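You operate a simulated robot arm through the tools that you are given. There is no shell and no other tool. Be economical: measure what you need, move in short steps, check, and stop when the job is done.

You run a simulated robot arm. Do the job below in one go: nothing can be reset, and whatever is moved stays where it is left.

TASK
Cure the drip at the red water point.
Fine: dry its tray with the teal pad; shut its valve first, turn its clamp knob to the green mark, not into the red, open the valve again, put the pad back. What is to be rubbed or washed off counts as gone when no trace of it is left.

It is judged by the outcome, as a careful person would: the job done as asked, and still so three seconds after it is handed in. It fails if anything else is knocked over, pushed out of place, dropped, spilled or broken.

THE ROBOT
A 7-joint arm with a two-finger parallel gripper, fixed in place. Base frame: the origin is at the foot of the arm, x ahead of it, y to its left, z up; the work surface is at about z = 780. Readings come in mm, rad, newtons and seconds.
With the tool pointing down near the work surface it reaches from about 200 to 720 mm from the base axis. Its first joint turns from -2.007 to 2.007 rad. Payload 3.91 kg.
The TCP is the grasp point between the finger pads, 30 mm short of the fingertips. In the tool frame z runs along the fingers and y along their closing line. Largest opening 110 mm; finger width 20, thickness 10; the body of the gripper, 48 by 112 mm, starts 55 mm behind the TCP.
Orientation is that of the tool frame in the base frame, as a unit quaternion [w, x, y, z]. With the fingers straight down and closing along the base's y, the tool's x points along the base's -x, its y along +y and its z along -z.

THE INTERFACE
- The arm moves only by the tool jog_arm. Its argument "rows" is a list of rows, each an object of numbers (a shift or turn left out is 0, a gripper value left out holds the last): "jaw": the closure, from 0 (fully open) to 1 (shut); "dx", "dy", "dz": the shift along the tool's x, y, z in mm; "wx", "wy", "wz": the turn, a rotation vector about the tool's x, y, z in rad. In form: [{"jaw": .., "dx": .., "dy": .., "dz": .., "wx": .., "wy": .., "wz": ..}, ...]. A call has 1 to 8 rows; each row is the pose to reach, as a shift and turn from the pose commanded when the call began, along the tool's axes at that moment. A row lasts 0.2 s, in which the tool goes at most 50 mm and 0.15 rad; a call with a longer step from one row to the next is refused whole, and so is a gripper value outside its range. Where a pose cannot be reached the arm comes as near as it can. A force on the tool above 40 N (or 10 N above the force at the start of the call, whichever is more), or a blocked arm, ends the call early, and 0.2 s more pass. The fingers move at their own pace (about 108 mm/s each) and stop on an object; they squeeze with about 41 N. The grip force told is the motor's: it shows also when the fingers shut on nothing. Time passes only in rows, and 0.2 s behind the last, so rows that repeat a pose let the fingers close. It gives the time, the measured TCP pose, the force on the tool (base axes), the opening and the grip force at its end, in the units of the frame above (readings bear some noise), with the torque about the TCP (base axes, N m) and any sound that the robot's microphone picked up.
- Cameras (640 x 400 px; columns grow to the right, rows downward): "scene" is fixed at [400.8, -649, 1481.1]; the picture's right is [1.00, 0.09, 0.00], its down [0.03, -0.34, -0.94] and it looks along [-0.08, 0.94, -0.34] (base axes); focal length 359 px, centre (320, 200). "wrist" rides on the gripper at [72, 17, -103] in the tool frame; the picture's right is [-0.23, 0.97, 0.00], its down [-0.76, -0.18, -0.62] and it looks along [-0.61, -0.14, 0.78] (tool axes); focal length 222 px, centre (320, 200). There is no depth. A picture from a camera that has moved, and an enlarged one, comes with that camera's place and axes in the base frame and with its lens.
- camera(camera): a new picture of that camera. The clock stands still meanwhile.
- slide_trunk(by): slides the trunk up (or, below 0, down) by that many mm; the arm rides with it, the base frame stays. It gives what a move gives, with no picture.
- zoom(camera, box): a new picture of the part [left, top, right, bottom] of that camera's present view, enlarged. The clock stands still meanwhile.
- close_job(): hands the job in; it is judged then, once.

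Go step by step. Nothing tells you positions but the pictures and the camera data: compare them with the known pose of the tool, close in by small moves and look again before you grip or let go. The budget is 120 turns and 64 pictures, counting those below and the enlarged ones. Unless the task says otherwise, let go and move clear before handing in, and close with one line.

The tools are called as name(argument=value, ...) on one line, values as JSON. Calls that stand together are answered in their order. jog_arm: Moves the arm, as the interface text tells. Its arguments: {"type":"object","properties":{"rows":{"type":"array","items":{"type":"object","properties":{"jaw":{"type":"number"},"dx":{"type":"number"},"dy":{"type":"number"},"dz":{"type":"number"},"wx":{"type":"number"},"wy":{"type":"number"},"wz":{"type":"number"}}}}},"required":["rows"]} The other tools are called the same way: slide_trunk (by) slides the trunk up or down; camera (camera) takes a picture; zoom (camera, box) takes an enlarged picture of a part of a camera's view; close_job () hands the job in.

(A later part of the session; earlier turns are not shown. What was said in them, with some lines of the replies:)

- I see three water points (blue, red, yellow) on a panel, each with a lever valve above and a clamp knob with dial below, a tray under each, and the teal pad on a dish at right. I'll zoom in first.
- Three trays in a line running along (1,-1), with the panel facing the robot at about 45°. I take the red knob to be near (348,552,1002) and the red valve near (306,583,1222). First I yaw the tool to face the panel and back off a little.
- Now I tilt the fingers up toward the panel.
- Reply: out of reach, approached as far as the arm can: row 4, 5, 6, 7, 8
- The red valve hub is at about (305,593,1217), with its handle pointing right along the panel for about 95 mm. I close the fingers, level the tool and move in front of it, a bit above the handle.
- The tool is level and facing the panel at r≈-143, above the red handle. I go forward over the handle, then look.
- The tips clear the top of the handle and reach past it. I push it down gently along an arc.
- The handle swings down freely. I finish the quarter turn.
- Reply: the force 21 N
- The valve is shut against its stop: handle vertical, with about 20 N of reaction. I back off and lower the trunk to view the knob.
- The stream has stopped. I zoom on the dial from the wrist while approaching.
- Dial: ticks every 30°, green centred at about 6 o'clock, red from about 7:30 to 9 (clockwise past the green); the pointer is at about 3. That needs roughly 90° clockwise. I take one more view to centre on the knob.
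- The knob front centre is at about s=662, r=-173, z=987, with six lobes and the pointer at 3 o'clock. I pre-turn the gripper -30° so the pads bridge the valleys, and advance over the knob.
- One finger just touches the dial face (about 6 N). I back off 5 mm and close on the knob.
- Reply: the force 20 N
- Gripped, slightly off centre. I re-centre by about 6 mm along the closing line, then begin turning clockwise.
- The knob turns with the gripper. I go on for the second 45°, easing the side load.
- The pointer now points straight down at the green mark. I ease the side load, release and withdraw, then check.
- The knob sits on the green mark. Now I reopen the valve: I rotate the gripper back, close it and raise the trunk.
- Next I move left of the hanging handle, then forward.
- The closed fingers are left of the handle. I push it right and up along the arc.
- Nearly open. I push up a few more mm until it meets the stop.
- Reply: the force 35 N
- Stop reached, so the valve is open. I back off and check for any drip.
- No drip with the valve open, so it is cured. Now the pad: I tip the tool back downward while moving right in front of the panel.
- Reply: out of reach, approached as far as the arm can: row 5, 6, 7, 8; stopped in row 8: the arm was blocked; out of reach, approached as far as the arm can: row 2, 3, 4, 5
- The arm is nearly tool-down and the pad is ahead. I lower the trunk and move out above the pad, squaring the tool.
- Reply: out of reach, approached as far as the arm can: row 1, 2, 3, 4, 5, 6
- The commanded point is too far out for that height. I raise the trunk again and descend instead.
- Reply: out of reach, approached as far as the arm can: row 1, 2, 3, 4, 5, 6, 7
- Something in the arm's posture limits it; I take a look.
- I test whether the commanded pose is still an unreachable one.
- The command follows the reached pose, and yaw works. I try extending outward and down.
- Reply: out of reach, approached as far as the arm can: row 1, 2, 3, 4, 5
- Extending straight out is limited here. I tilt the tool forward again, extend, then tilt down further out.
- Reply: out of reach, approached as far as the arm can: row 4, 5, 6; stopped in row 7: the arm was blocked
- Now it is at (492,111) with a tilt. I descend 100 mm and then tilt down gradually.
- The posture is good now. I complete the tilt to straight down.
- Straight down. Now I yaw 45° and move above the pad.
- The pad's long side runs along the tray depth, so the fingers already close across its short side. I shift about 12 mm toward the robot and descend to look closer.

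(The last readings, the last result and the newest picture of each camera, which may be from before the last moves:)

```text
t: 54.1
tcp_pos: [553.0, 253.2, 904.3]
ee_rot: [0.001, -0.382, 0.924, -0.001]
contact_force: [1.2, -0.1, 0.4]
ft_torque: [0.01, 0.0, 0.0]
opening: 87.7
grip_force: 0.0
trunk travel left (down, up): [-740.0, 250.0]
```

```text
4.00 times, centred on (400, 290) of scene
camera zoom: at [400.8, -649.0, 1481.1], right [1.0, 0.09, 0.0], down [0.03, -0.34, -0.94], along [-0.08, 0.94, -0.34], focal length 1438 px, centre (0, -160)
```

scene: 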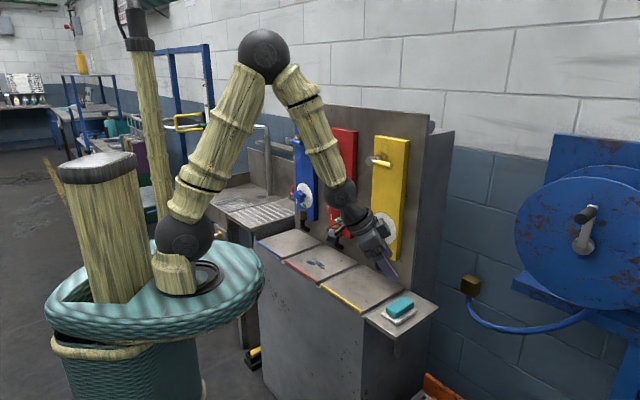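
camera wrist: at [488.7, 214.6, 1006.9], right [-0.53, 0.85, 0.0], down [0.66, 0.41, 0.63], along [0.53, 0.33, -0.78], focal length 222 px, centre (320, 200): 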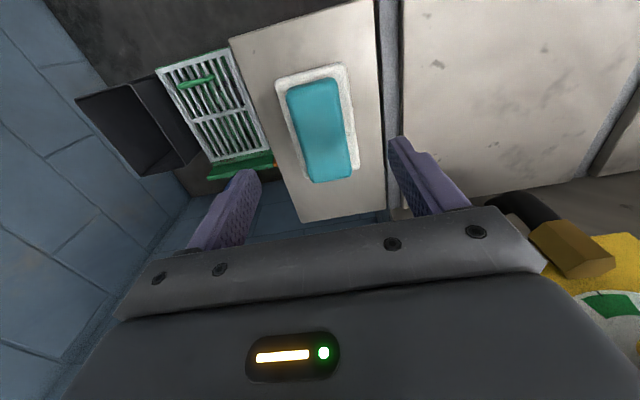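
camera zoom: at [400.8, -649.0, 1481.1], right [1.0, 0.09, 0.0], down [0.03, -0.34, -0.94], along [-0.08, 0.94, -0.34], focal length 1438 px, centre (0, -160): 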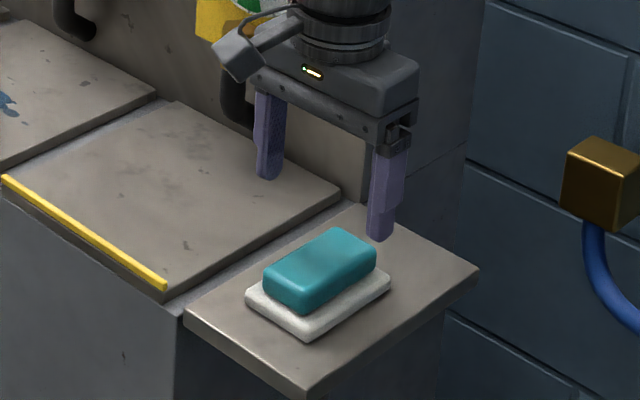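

I descend with small margins, tips to about z=830, and look again.

jog_arm(rows=[{"jaw": 0.2, "dy": 1, "dz": 25}, {"dy": 2, "dz": 44}, {"dy": 2, "dz": 44}])

camera(camera="wrist")

zoom(camera="scene", box=[360, 260, 440, 330])

```text
t: 54.9
tcp_pos: [551.7, 253.9, 862.1]
ee_rot: [0.002, -0.382, 0.924, -0.002]
contact_force: [0.3, -0.8, 0.1]
ft_torque: [-0.04, 0.01, -0.02]
opening: 88.0
grip_force: 0.0
trunk travel left (down, up): [-740.0, 250.0]
```

```text
26 pictures are left
camera wrist: at [486.8, 215.8, 964.8], right [-0.53, 0.85, 0.0], down [0.66, 0.41, 0.62], along [0.53, 0.33, -0.78], focal length 222 px, centre (320, 200)
```

wrist: 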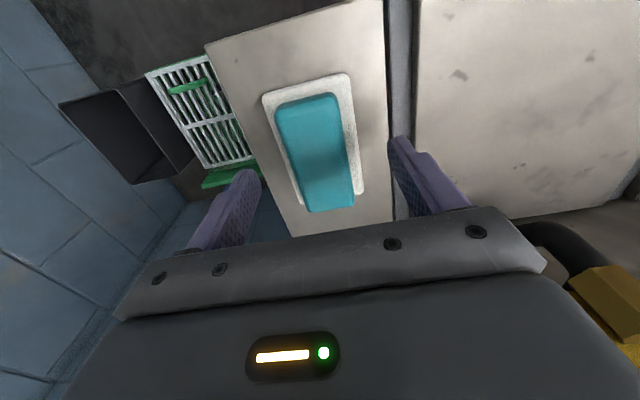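

```text
5.71 times, centred on (400, 295) of scene
camera zoom: at [400.8, -649.0, 1481.1], right [1.0, 0.09, 0.0], down [0.03, -0.34, -0.94], along [-0.08, 0.94, -0.34], focal length 2054 px, centre (-137, -343)
```

zoom: 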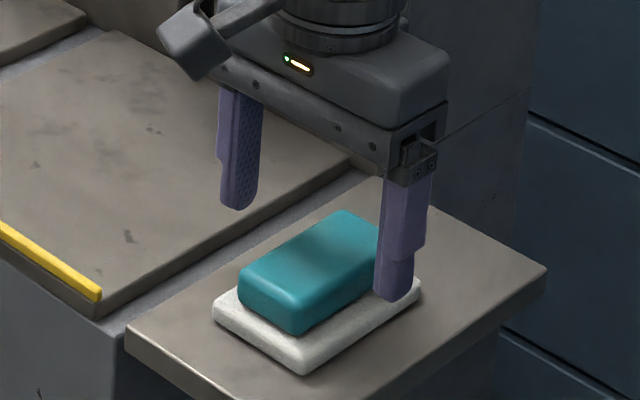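

Aligned around the pad. I descend 20 mm more and check the depth.

jog_arm(rows=[{"jaw": 0.2, "dz": 10}, {"dz": 20}, {"dz": 20}])

zoom(camera="scene", box=[360, 260, 440, 330])

```text
t: 55.7
tcp_pos: [550.6, 255.2, 841.7]
ee_rot: [0.001, -0.382, 0.924, -0.001]
contact_force: [-0.6, 0.5, 0.3]
ft_torque: [-0.02, 0.0, -0.02]
opening: 87.9
grip_force: 0.1
trunk travel left (down, up): [-740.0, 250.0]
```

```text
5.71 times, centred on (400, 295) of scene
camera zoom: at [400.8, -649.0, 1481.1], right [1.0, 0.09, 0.0], down [0.03, -0.34, -0.94], along [-0.08, 0.94, -0.34], focal length 2054 px, centre (-137, -343)
```

zoom: 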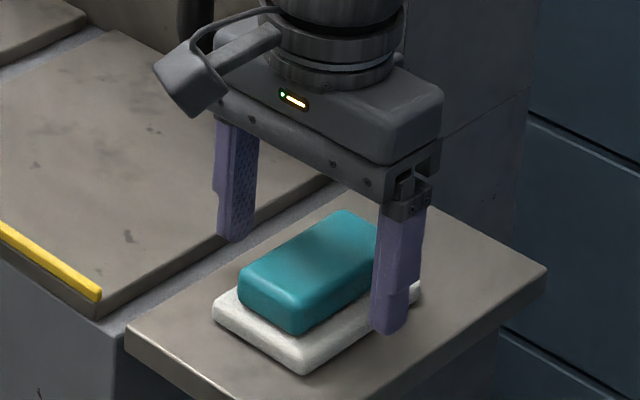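

I lower another 6 mm and close gently on the pad.

jog_arm(rows=[{"jaw": 0.2, "dz": 6}, {"jaw": 0.45, "dz": 6}, {"jaw": 1, "dz": 6}, {"dz": 6}, {"dz": 6}])

zoom(camera="scene", box=[360, 260, 440, 330])

camera(camera="wrist")

```text
t: 56.9
tcp_pos: [550.9, 254.2, 836.3]
ee_rot: [0.001, -0.382, 0.924, -0.001]
contact_force: [1.2, 0.8, 5.5]
ft_torque: [0.15, 0.08, -0.08]
opening: 41.0
grip_force: 40.9
trunk travel left (down, up): [-740.0, 250.0]
```

```text
5.71 times, centred on (400, 295) of scene
camera zoom: at [400.8, -649.0, 1481.1], right [1.0, 0.09, 0.0], down [0.03, -0.34, -0.94], along [-0.08, 0.94, -0.34], focal length 2054 px, centre (-137, -343)
```

zoom: 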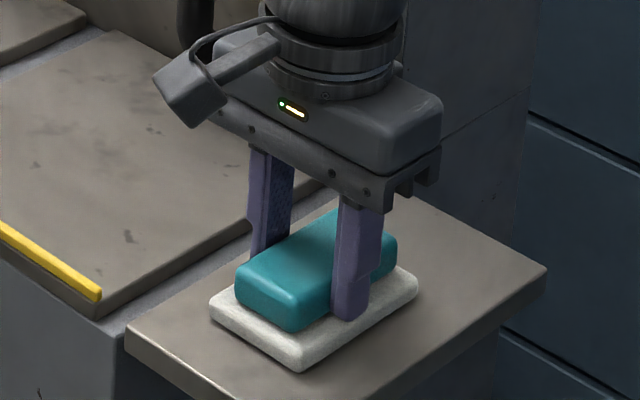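

```text
22 pictures are left
camera wrist: at [486.2, 216.1, 938.8], right [-0.53, 0.85, 0.0], down [0.66, 0.41, 0.63], along [0.53, 0.33, -0.78], focal length 222 px, centre (320, 200)
```

wrist: 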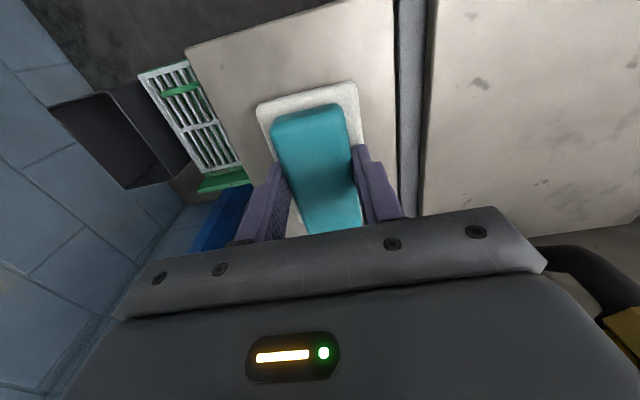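

The pad is gripped (41 mm wide), but the fingertips are nearly at the dish. For wiping I want them higher, so I regrip 7 mm up.

jog_arm(rows=[{"jaw": 0.5}, {"jaw": 0.5, "dz": -7}, {"jaw": 1, "dz": -7}, {"dz": -7}, {"dz": -7}])

jog_arm(rows=[{"jaw": 1, "dz": -15}, {"dz": -30}, {"dz": -50}, {"dz": -50}])

zoom(camera="scene", box=[360, 240, 440, 310])

```text
t: 58.1
tcp_pos: [551.8, 253.3, 841.6]
ee_rot: [0.001, -0.382, 0.924, 0.0]
contact_force: [0.2, 0.0, -0.7]
ft_torque: [0.0, -0.03, -0.01]
opening: 40.9
grip_force: 40.7
trunk travel left (down, up): [-740.0, 250.0]
```

```text
t: 59.1
tcp_pos: [550.5, 253.5, 893.7]
ee_rot: [-0.001, -0.382, 0.924, -0.001]
contact_force: [0.0, 0.2, -0.8]
ft_torque: [-0.01, 0.02, -0.01]
opening: 41.1
grip_force: 41.1
trunk travel left (down, up): [-740.0, 250.0]
```

```text
5.71 times, centred on (400, 275) of scene
camera zoom: at [400.8, -649.0, 1481.1], right [1.0, 0.09, 0.0], down [0.03, -0.34, -0.94], along [-0.08, 0.94, -0.34], focal length 2054 px, centre (-137, -229)
```

zoom: 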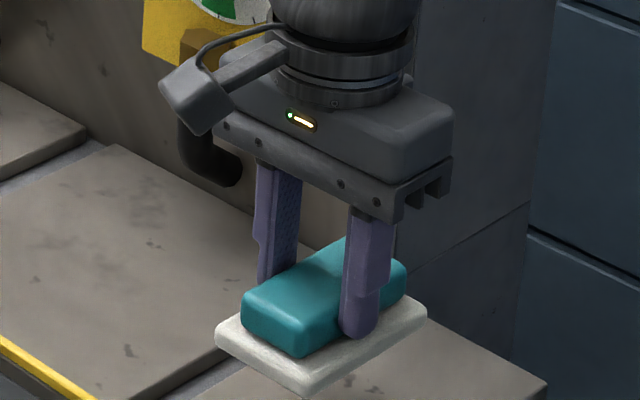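

The white base lifts together with the teal pad, so it is the pad's own underside. Rest pose to return to: TCP (551.3,253.4,841.6). I carry it across, staying clear of the panel.

jog_arm(rows=[{"jaw": 1, "dx": 25, "dy": 20}, {"dx": 45, "dy": 55}, {"dx": 50, "dy": 100}, {"dx": 50, "dy": 145}, {"dx": 50, "dy": 190}, {"dx": 50, "dy": 235}, {"dx": 50, "dy": 280}, {"dx": 50, "dy": 310}])

camera(camera="wrist")

camera(camera="scene")

```text
t: 60.9
tcp_pos: [298.1, 439.9, 888.7]
ee_rot: [0.0, -0.381, 0.925, -0.002]
contact_force: [0.6, 0.3, -0.2]
ft_torque: [0.0, 0.0, 0.0]
opening: 40.9
grip_force: 40.7
trunk travel left (down, up): [-740.0, 250.0]
```

```text
20 pictures are left
camera wrist: at [233.8, 401.6, 992.9], right [-0.53, 0.85, 0.0], down [0.66, 0.41, 0.62], along [0.53, 0.33, -0.78], focal length 222 px, centre (320, 200)
```

wrist: 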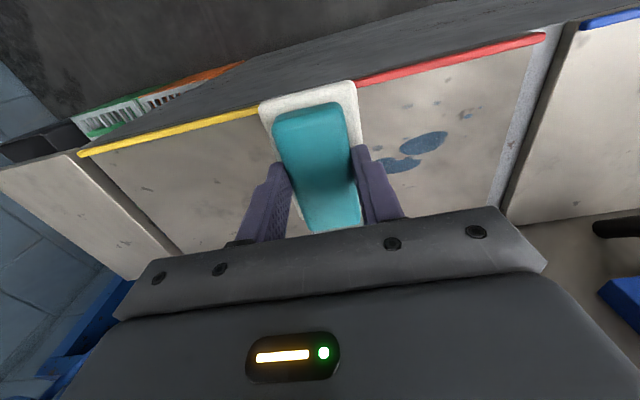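

```text
19 pictures are left
```

scene: 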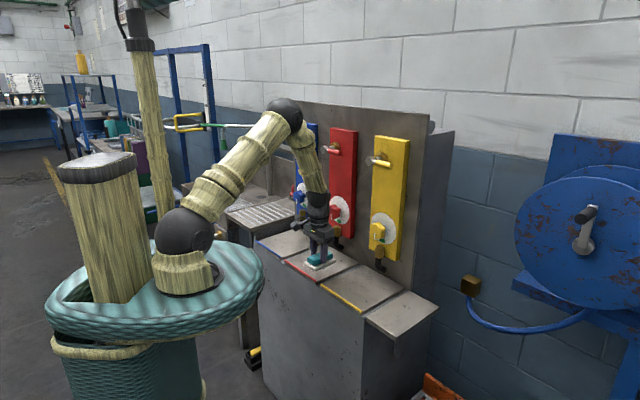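

The puddle spans about r=-215..-140, s=545..600. I move over it and descend gently until contact.

jog_arm(rows=[{"jaw": 1, "dx": -15, "dy": 35}, {"dx": -35, "dy": 70}, {"dx": -50, "dy": 100}, {"dx": -50, "dy": 100, "dz": 15}, {"dx": -50, "dy": 100, "dz": 30}])

jog_arm(rows=[{"jaw": 1, "dz": 3}, {"dz": 6}, {"dz": 9}, {"dz": 12}, {"dz": 15}, {"dz": 18}])

```text
t: 62.1
tcp_pos: [262.8, 545.0, 860.3]
ee_rot: [0.0, -0.382, 0.924, -0.001]
contact_force: [0.4, -0.2, -0.6]
ft_torque: [-0.01, 0.02, 0.04]
opening: 40.9
grip_force: 40.3
trunk travel left (down, up): [-740.0, 250.0]
```

```text
t: 63.5
tcp_pos: [260.7, 544.4, 841.7]
ee_rot: [0.001, -0.382, 0.924, -0.001]
contact_force: [-0.7, 0.2, -1.1]
ft_torque: [-0.01, 0.03, -0.01]
opening: 41.0
grip_force: 40.8
trunk travel left (down, up): [-740.0, 250.0]
```

No contact yet; I continue in small steps.

jog_arm(rows=[{"jaw": 1, "dz": 2}, {"dz": 4}, {"dz": 6}, {"dz": 7}])

zoom(camera="scene", box=[270, 220, 370, 300])

```text
t: 64.5
tcp_pos: [260.9, 545.1, 838.0]
ee_rot: [0.005, -0.382, 0.924, 0.002]
contact_force: [4.7, 3.3, 33.9]
ft_torque: [0.08, -0.15, -0.02]
opening: 41.3
grip_force: 40.9
trunk travel left (down, up): [-740.0, 250.0]
```

```text
5.00 times, centred on (320, 260) of scene
camera zoom: at [400.8, -649.0, 1481.1], right [1.0, 0.09, 0.0], down [0.03, -0.34, -0.94], along [-0.08, 0.94, -0.34], focal length 1797 px, centre (320, -100)
```

zoom: 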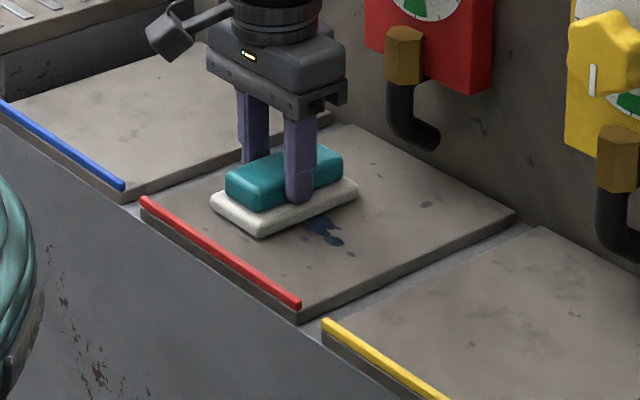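

In contact (34 N). I ease off 2 mm and rub across the puddle.

jog_arm(rows=[{"jaw": 1, "dz": -2}, {"dz": -2, "dy": 12}, {"dz": -2, "dy": -10}, {"dz": -2, "dy": -30}, {"dz": -2, "dy": -50}, {"dz": -2, "dy": -70}, {"dz": -2, "dy": -80}, {"dz": -2, "dy": -55}])

zoom(camera="scene", box=[270, 220, 370, 300])

```text
t: 66.3
tcp_pos: [298.3, 505.3, 838.9]
ee_rot: [0.0, -0.382, 0.924, -0.002]
contact_force: [0.3, -0.5, -0.8]
ft_torque: [-0.03, -0.01, 0.05]
opening: 41.2
grip_force: 41.2
trunk travel left (down, up): [-740.0, 250.0]
```

```text
5.00 times, centred on (320, 260) of scene
camera zoom: at [400.8, -649.0, 1481.1], right [1.0, 0.09, 0.0], down [0.03, -0.34, -0.94], along [-0.08, 0.94, -0.34], focal length 1797 px, centre (320, -100)
```

zoom: 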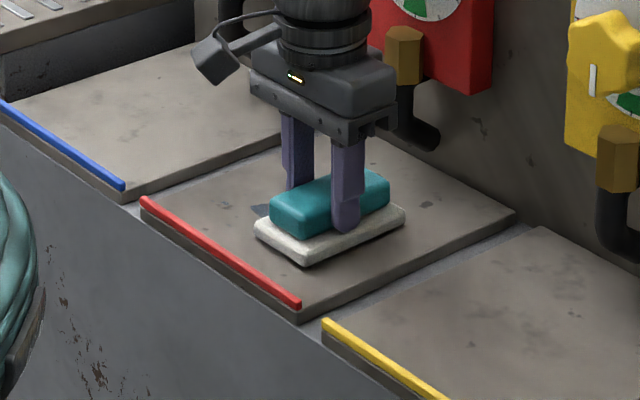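

Contact was lost after easing. I press about 3 mm more and rub back and forth.

jog_arm(rows=[{"jaw": 1, "dz": 2.5}, {"dz": 3, "dy": 20}, {"dz": 3, "dy": 40}, {"dz": 3, "dy": 58}, {"dz": 3, "dy": 74}, {"dz": 3, "dy": 60}, {"dz": 3, "dy": 40}, {"dz": 3, "dy": 20}])

jog_arm(rows=[{"jaw": 1, "dy": -20}, {"dy": -38}, {"dy": -20, "dx": 5}, {"dy": 0, "dx": 10}, {"dy": 20, "dx": 15}, {"dy": 40, "dx": 15}, {"dy": 60, "dx": 15}])

zoom(camera="scene", box=[270, 220, 370, 300])

```text
t: 68.1
tcp_pos: [282.7, 519.2, 838.3]
ee_rot: [0.002, -0.383, 0.924, 0.0]
contact_force: [-4.5, 4.6, 27.4]
ft_torque: [0.27, 0.16, -0.01]
opening: 41.1
grip_force: 40.7
trunk travel left (down, up): [-740.0, 250.0]
```

```text
t: 69.7
tcp_pos: [232.8, 549.0, 836.4]
ee_rot: [0.002, -0.382, 0.924, 0.0]
contact_force: [5.3, -5.1, 30.5]
ft_torque: [-0.13, -0.14, 0.11]
opening: 41.2
grip_force: 40.9
trunk travel left (down, up): [-740.0, 250.0]
```

```text
5.00 times, centred on (320, 260) of scene
camera zoom: at [400.8, -649.0, 1481.1], right [1.0, 0.09, 0.0], down [0.03, -0.34, -0.94], along [-0.08, 0.94, -0.34], focal length 1797 px, centre (320, -100)
```

zoom: 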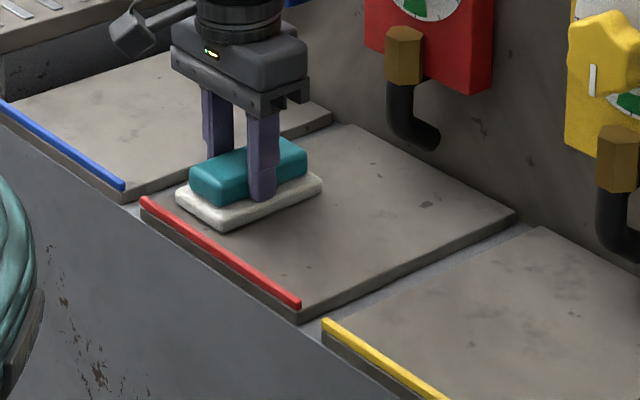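

The right side looks clean. I do one more pass set on a line further back, then lift and inspect.

jog_arm(rows=[{"jaw": 1, "dx": -10}, {"dx": -20, "dy": -20}, {"dx": -28, "dy": -40}, {"dx": -28, "dy": -60}, {"dx": -28, "dy": -80}, {"dx": -28, "dy": -60}, {"dx": -28, "dy": -35}, {"dx": -20, "dy": -10}])

jog_arm(rows=[{"jaw": 1, "dz": -15}, {"dz": -35, "dx": 10, "dy": -10}, {"dz": -50, "dx": 30, "dy": -50}, {"dz": -50, "dx": 40, "dy": -95}, {"dz": -50, "dx": 40, "dy": -140}, {"dz": -50, "dx": 40, "dy": -185}, {"dz": -50, "dx": 40, "dy": -230}])

zoom(camera="scene", box=[270, 220, 370, 300])

camera(camera="wrist")

```text
t: 71.5
tcp_pos: [252.6, 555.8, 834.7]
ee_rot: [-0.001, -0.382, 0.924, -0.001]
contact_force: [-1.7, 0.4, 3.1]
ft_torque: [0.22, 0.0, 0.1]
opening: 40.8
grip_force: 41.0
trunk travel left (down, up): [-740.0, 250.0]
```

```text
t: 73.1
tcp_pos: [388.2, 366.1, 884.9]
ee_rot: [0.002, -0.382, 0.924, 0.0]
contact_force: [0.8, -0.3, -0.3]
ft_torque: [0.0, 0.03, 0.02]
opening: 40.9
grip_force: 40.5
trunk travel left (down, up): [-740.0, 250.0]
```

```text
5.00 times, centred on (320, 260) of scene
camera zoom: at [400.8, -649.0, 1481.1], right [1.0, 0.09, 0.0], down [0.03, -0.34, -0.94], along [-0.08, 0.94, -0.34], focal length 1797 px, centre (320, -100)
```

zoom: 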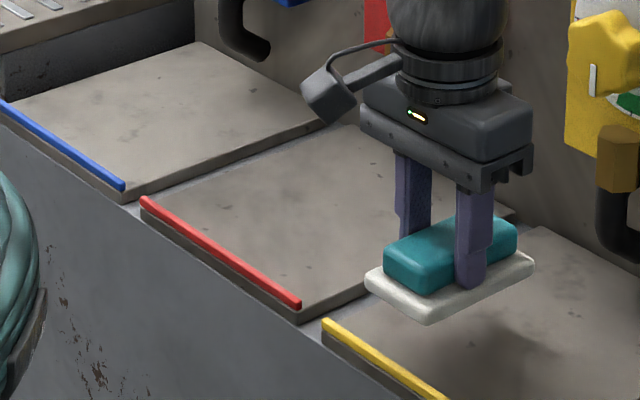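

```text
14 pictures are left
camera wrist: at [324.4, 327.7, 988.0], right [-0.53, 0.85, 0.0], down [0.66, 0.41, 0.62], along [0.53, 0.33, -0.78], focal length 222 px, centre (320, 200)
```

wrist: 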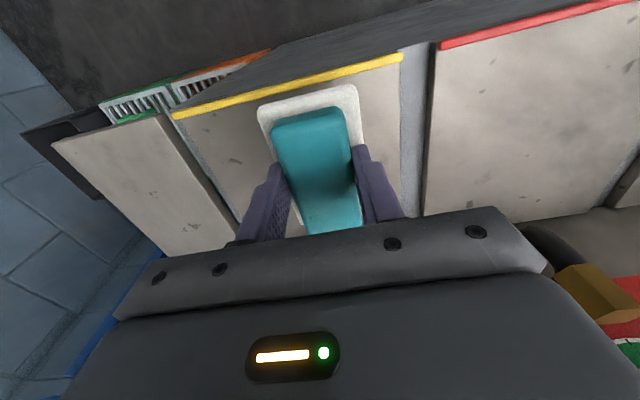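

The tray looks dry; I enlarge to check for traces.

zoom(camera="scene", box=[288, 235, 348, 285])

```text
8.00 times, centred on (318, 260) of scene
camera zoom: at [400.8, -649.0, 1481.1], right [1.0, 0.09, 0.0], down [0.03, -0.34, -0.94], along [-0.08, 0.94, -0.34], focal length 2875 px, centre (336, -280)
```

zoom: 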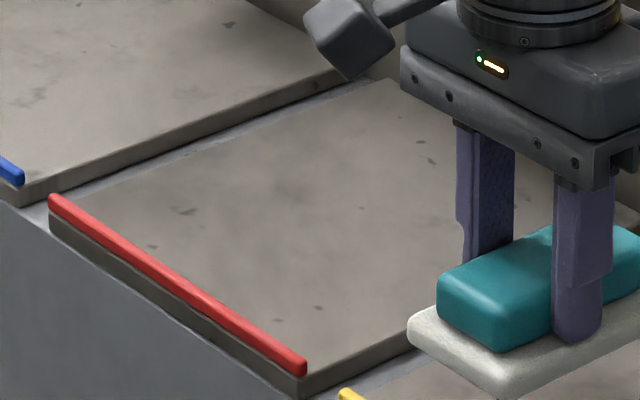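

The tray is dry; the remaining specks are the same grime seen on the other trays. I carry the pad back over its shelf spot.

jog_arm(rows=[{"jaw": 1, "dy": -40}, {"dy": -80}, {"dx": -10, "dy": -120}, {"dx": -22, "dy": -160}, {"dx": -35.5, "dy": -195}, {"dx": -35.5, "dy": -195, "dz": 10}, {"dx": -35.5, "dy": -195, "dz": 20}, {"dx": -35.5, "dy": -195, "dz": 35}])

camera(camera="wrist")

zoom(camera="scene", box=[340, 240, 460, 340])

```text
t: 74.9
tcp_pos: [550.3, 253.0, 850.8]
ee_rot: [0.001, -0.382, 0.924, 0.0]
contact_force: [0.3, 0.2, -1.2]
ft_torque: [0.02, 0.02, 0.0]
opening: 41.0
grip_force: 41.2
trunk travel left (down, up): [-740.0, 250.0]
```

```text
12 pictures are left
camera wrist: at [485.3, 215.1, 954.1], right [-0.53, 0.85, 0.0], down [0.66, 0.41, 0.62], along [0.53, 0.33, -0.78], focal length 222 px, centre (320, 200)
```

wrist: 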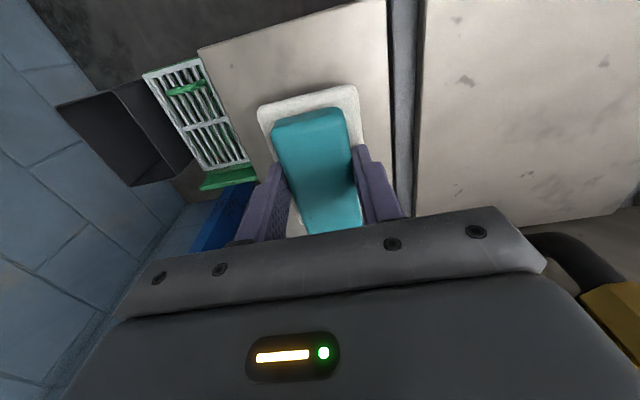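

```text
4.00 times, centred on (400, 290) of scene
camera zoom: at [400.8, -649.0, 1481.1], right [1.0, 0.09, 0.0], down [0.03, -0.34, -0.94], along [-0.08, 0.94, -0.34], focal length 1438 px, centre (0, -160)
```

zoom: 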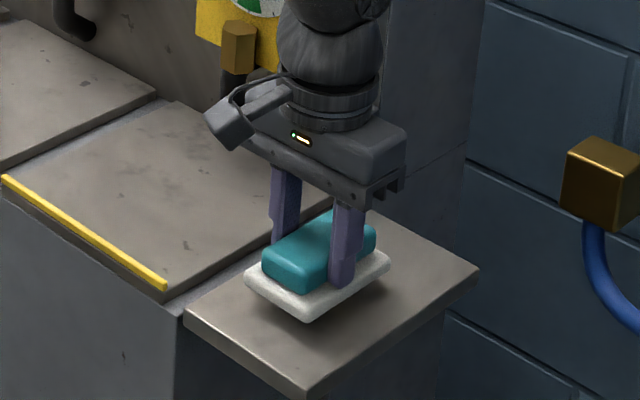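

Positioned right over its former spot. I lower until light contact.

jog_arm(rows=[{"jaw": 1, "dz": 3}, {"dz": 6}, {"dz": 9}, {"dz": 10}])

```text
t: 75.9
tcp_pos: [549.1, 254.0, 841.7]
ee_rot: [0.002, -0.382, 0.924, -0.002]
contact_force: [-0.2, 0.1, -0.6]
ft_torque: [0.01, -0.01, 0.03]
opening: 41.0
grip_force: 41.4
trunk travel left (down, up): [-740.0, 250.0]
```

jog_arm(rows=[{"jaw": 1, "dz": 1.5}, {"dz": 3}, {"dz": 4}])

```text
t: 76.7
tcp_pos: [548.5, 252.8, 836.1]
ee_rot: [0.002, -0.382, 0.924, -0.001]
contact_force: [0.1, -0.6, -0.1]
ft_torque: [-0.03, -0.02, 0.04]
opening: 40.9
grip_force: 41.0
trunk travel left (down, up): [-740.0, 250.0]
```

Still no contact: the pad slid up a few mm in the grip while pressing. I continue carefully.

jog_arm(rows=[{"jaw": 1, "dx": -2, "dz": 1}, {"dx": -2, "dz": 2}, {"dx": -2, "dz": 3}, {"dx": -2, "dz": 4}])

zoom(camera="scene", box=[360, 260, 440, 330])

```text
t: 77.7
tcp_pos: [550.5, 253.9, 835.7]
ee_rot: [0.003, -0.382, 0.924, -0.001]
contact_force: [-1.2, -0.4, 27.7]
ft_torque: [-0.53, 1.05, 0.03]
opening: 40.8
grip_force: 41.4
trunk travel left (down, up): [-740.0, 250.0]
```

```text
5.71 times, centred on (400, 295) of scene
camera zoom: at [400.8, -649.0, 1481.1], right [1.0, 0.09, 0.0], down [0.03, -0.34, -0.94], along [-0.08, 0.94, -0.34], focal length 2054 px, centre (-137, -343)
```

zoom: 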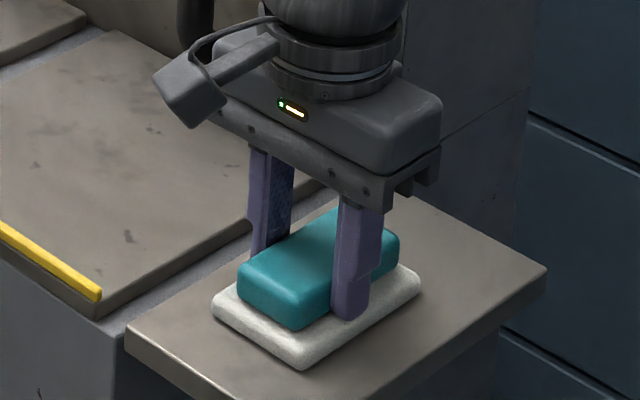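

The pad sits on the shelf exactly as before. I ease the pressure, release and lift away.

jog_arm(rows=[{"jaw": 1, "dz": -2}, {"jaw": 0.5, "dz": -3}, {"jaw": 0.4, "dz": -3}, {"jaw": 0.4, "dz": -20}, {"dz": -50}, {"dz": -90}, {"dz": -130}])

camera(camera="scene")

zoom(camera="scene", box=[260, 210, 440, 330])

zoom(camera="scene", box=[275, 120, 435, 240])

```text
t: 79.3
tcp_pos: [550.2, 255.0, 963.9]
ee_rot: [0.002, -0.382, 0.924, 0.0]
contact_force: [0.0, -0.1, 0.3]
ft_torque: [-0.01, 0.0, -0.02]
opening: 65.8
grip_force: 0.0
trunk travel left (down, up): [-740.0, 250.0]
```

```text
9 pictures are left
```

scene: 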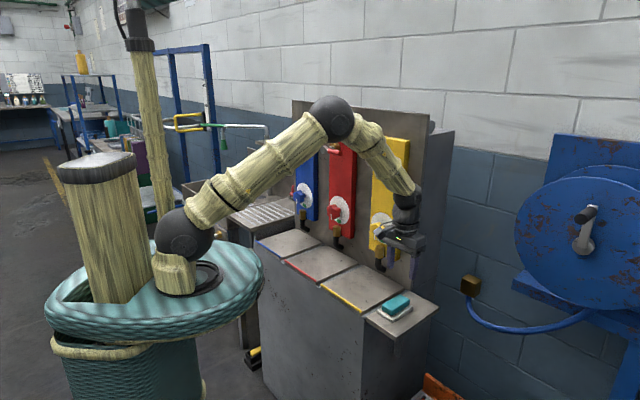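

```text
3.33 times, centred on (350, 270) of scene
camera zoom: at [400.8, -649.0, 1481.1], right [1.0, 0.09, 0.0], down [0.03, -0.34, -0.94], along [-0.08, 0.94, -0.34], focal length 1198 px, centre (220, -33)
```

zoom: 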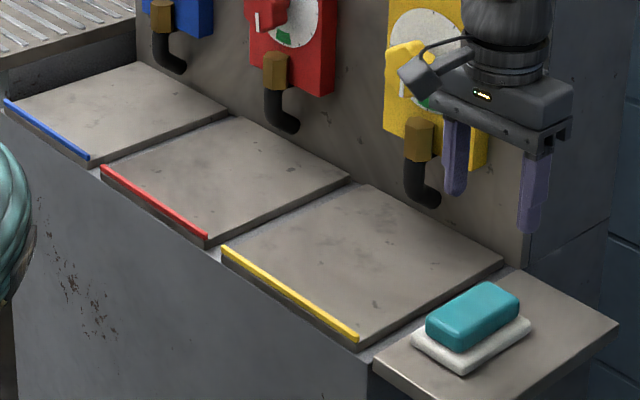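

```text
3.33 times, centred on (355, 180) of scene
camera zoom: at [400.8, -649.0, 1481.1], right [1.0, 0.09, 0.0], down [0.03, -0.34, -0.94], along [-0.08, 0.94, -0.34], focal length 1198 px, centre (203, 267)
```

zoom: 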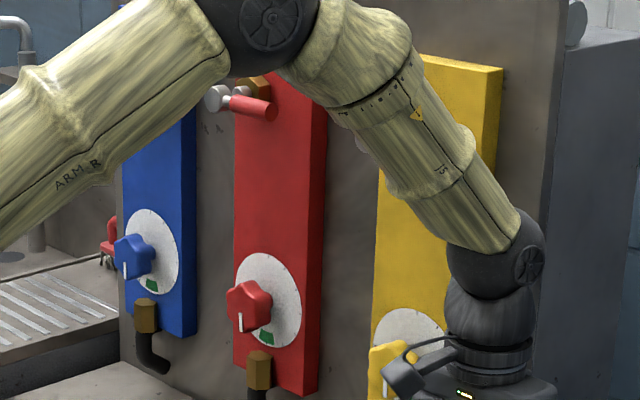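

The pad seems slightly shifted compared with before; I look closer.

zoom(camera="scene", box=[360, 260, 440, 330])

camera(camera="wrist")

```text
5.71 times, centred on (400, 295) of scene
camera zoom: at [400.8, -649.0, 1481.1], right [1.0, 0.09, 0.0], down [0.03, -0.34, -0.94], along [-0.08, 0.94, -0.34], focal length 2054 px, centre (-137, -343)
```

zoom: 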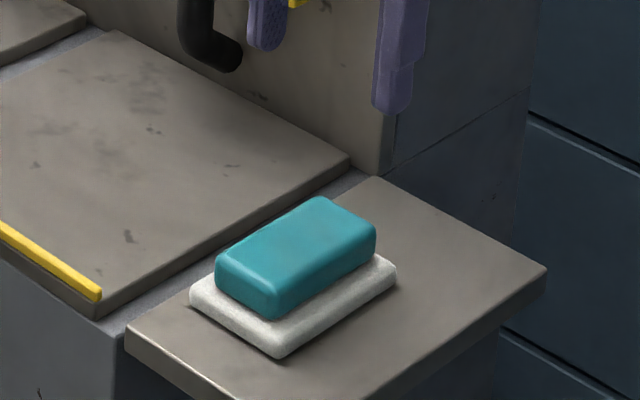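

```text
5 pictures are left
camera wrist: at [486.3, 217.2, 1065.3], right [-0.53, 0.85, 0.0], down [0.66, 0.41, 0.62], along [0.53, 0.33, -0.78], focal length 222 px, centre (320, 200)
```

wrist: 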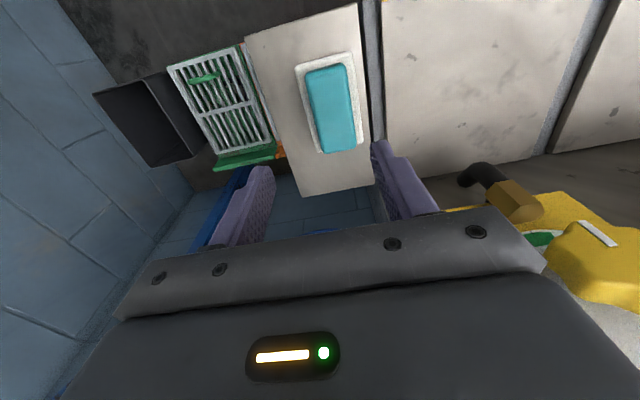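

The pad ended up about 17 mm left of its original spot. I'll straddle it with open fingers and nudge it right, without gripping.

jog_arm(rows=[{"jaw": 0.2, "dy": 13}, {"dy": 13, "dz": 35}, {"dy": 13, "dz": 70}, {"dy": 13, "dz": 100}, {"dy": 13, "dz": 123}, {"dy": 13, "dz": 123}])

zoom(camera="scene", box=[360, 260, 440, 330])

```text
t: 80.7
tcp_pos: [542.5, 264.1, 836.4]
ee_rot: [0.002, -0.382, 0.924, -0.002]
contact_force: [-0.7, 1.2, 0.1]
ft_torque: [-0.04, -0.03, 0.0]
opening: 87.8
grip_force: 0.0
trunk travel left (down, up): [-740.0, 250.0]
```

```text
5.71 times, centred on (400, 295) of scene
camera zoom: at [400.8, -649.0, 1481.1], right [1.0, 0.09, 0.0], down [0.03, -0.34, -0.94], along [-0.08, 0.94, -0.34], focal length 2054 px, centre (-137, -343)
```

zoom: 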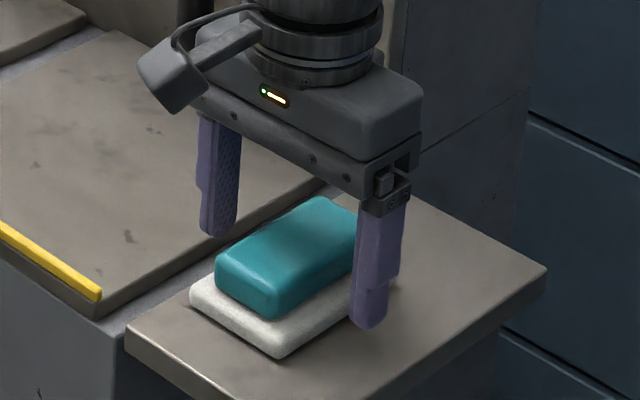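

Straddled cleanly. I nudge right by 36 mm, most of it taking up slack.

jog_arm(rows=[{"jaw": 0.2, "dy": -8}, {"dy": -15}, {"dy": -20}, {"dy": -25}, {"dy": -29}, {"dy": -33}, {"dy": -36}])

zoom(camera="scene", box=[360, 260, 440, 330])

```text
t: 82.3
tcp_pos: [566.8, 238.9, 839.5]
ee_rot: [0.0, -0.381, 0.924, 0.0]
contact_force: [0.4, 0.4, 0.4]
ft_torque: [-0.03, -0.01, 0.02]
opening: 88.2
grip_force: 0.0
trunk travel left (down, up): [-740.0, 250.0]
```

```text
5.71 times, centred on (400, 295) of scene
camera zoom: at [400.8, -649.0, 1481.1], right [1.0, 0.09, 0.0], down [0.03, -0.34, -0.94], along [-0.08, 0.94, -0.34], focal length 2054 px, centre (-137, -343)
```

zoom: 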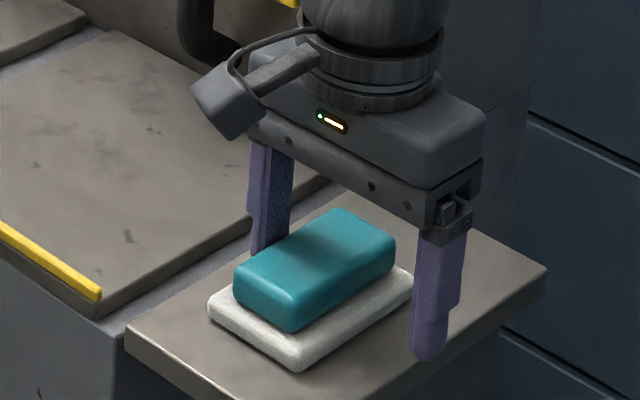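

The pad is back within about 3 mm of its original place. I step clear and lift straight up.

jog_arm(rows=[{"jaw": 0.2, "dy": 10}, {"dy": 18}, {"dy": 18, "dz": -40}, {"dy": 18, "dz": -80}, {"dy": 18, "dz": -120}, {"dy": 18, "dz": -160}])

zoom(camera="scene", box=[280, 120, 440, 330])

```text
t: 83.7
tcp_pos: [552.4, 254.0, 1000.0]
ee_rot: [0.001, -0.382, 0.924, -0.001]
contact_force: [0.3, 0.5, 0.2]
ft_torque: [0.02, 0.02, 0.02]
opening: 88.2
grip_force: 0.1
trunk travel left (down, up): [-740.0, 250.0]
```

```text
1.90 times, centred on (360, 225) of scene
camera zoom: at [400.8, -649.0, 1481.1], right [1.0, 0.09, 0.0], down [0.03, -0.34, -0.94], along [-0.08, 0.94, -0.34], focal length 684 px, centre (244, 152)
```

zoom: 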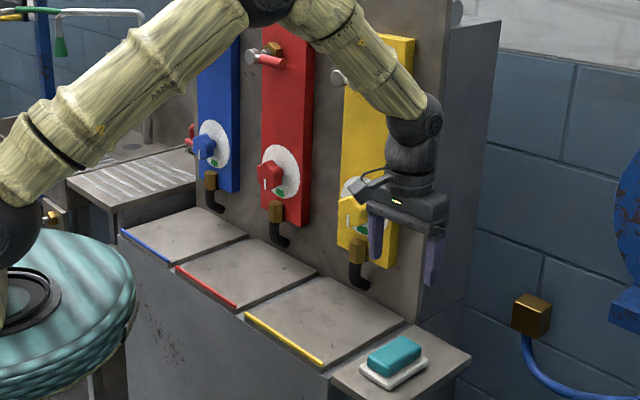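

The red valve is open, its knob is on green, there is no drip, the tray is dry, the pad is back and the arm is clear. I hand in.

close_job()

```text
The job is handed in.
```

The red water point no longer drips. I shut its valve, turned its clamp knob to the green mark and reopened the valve. The tray is dry, and the teal pad is back within about 3 mm of where it was.
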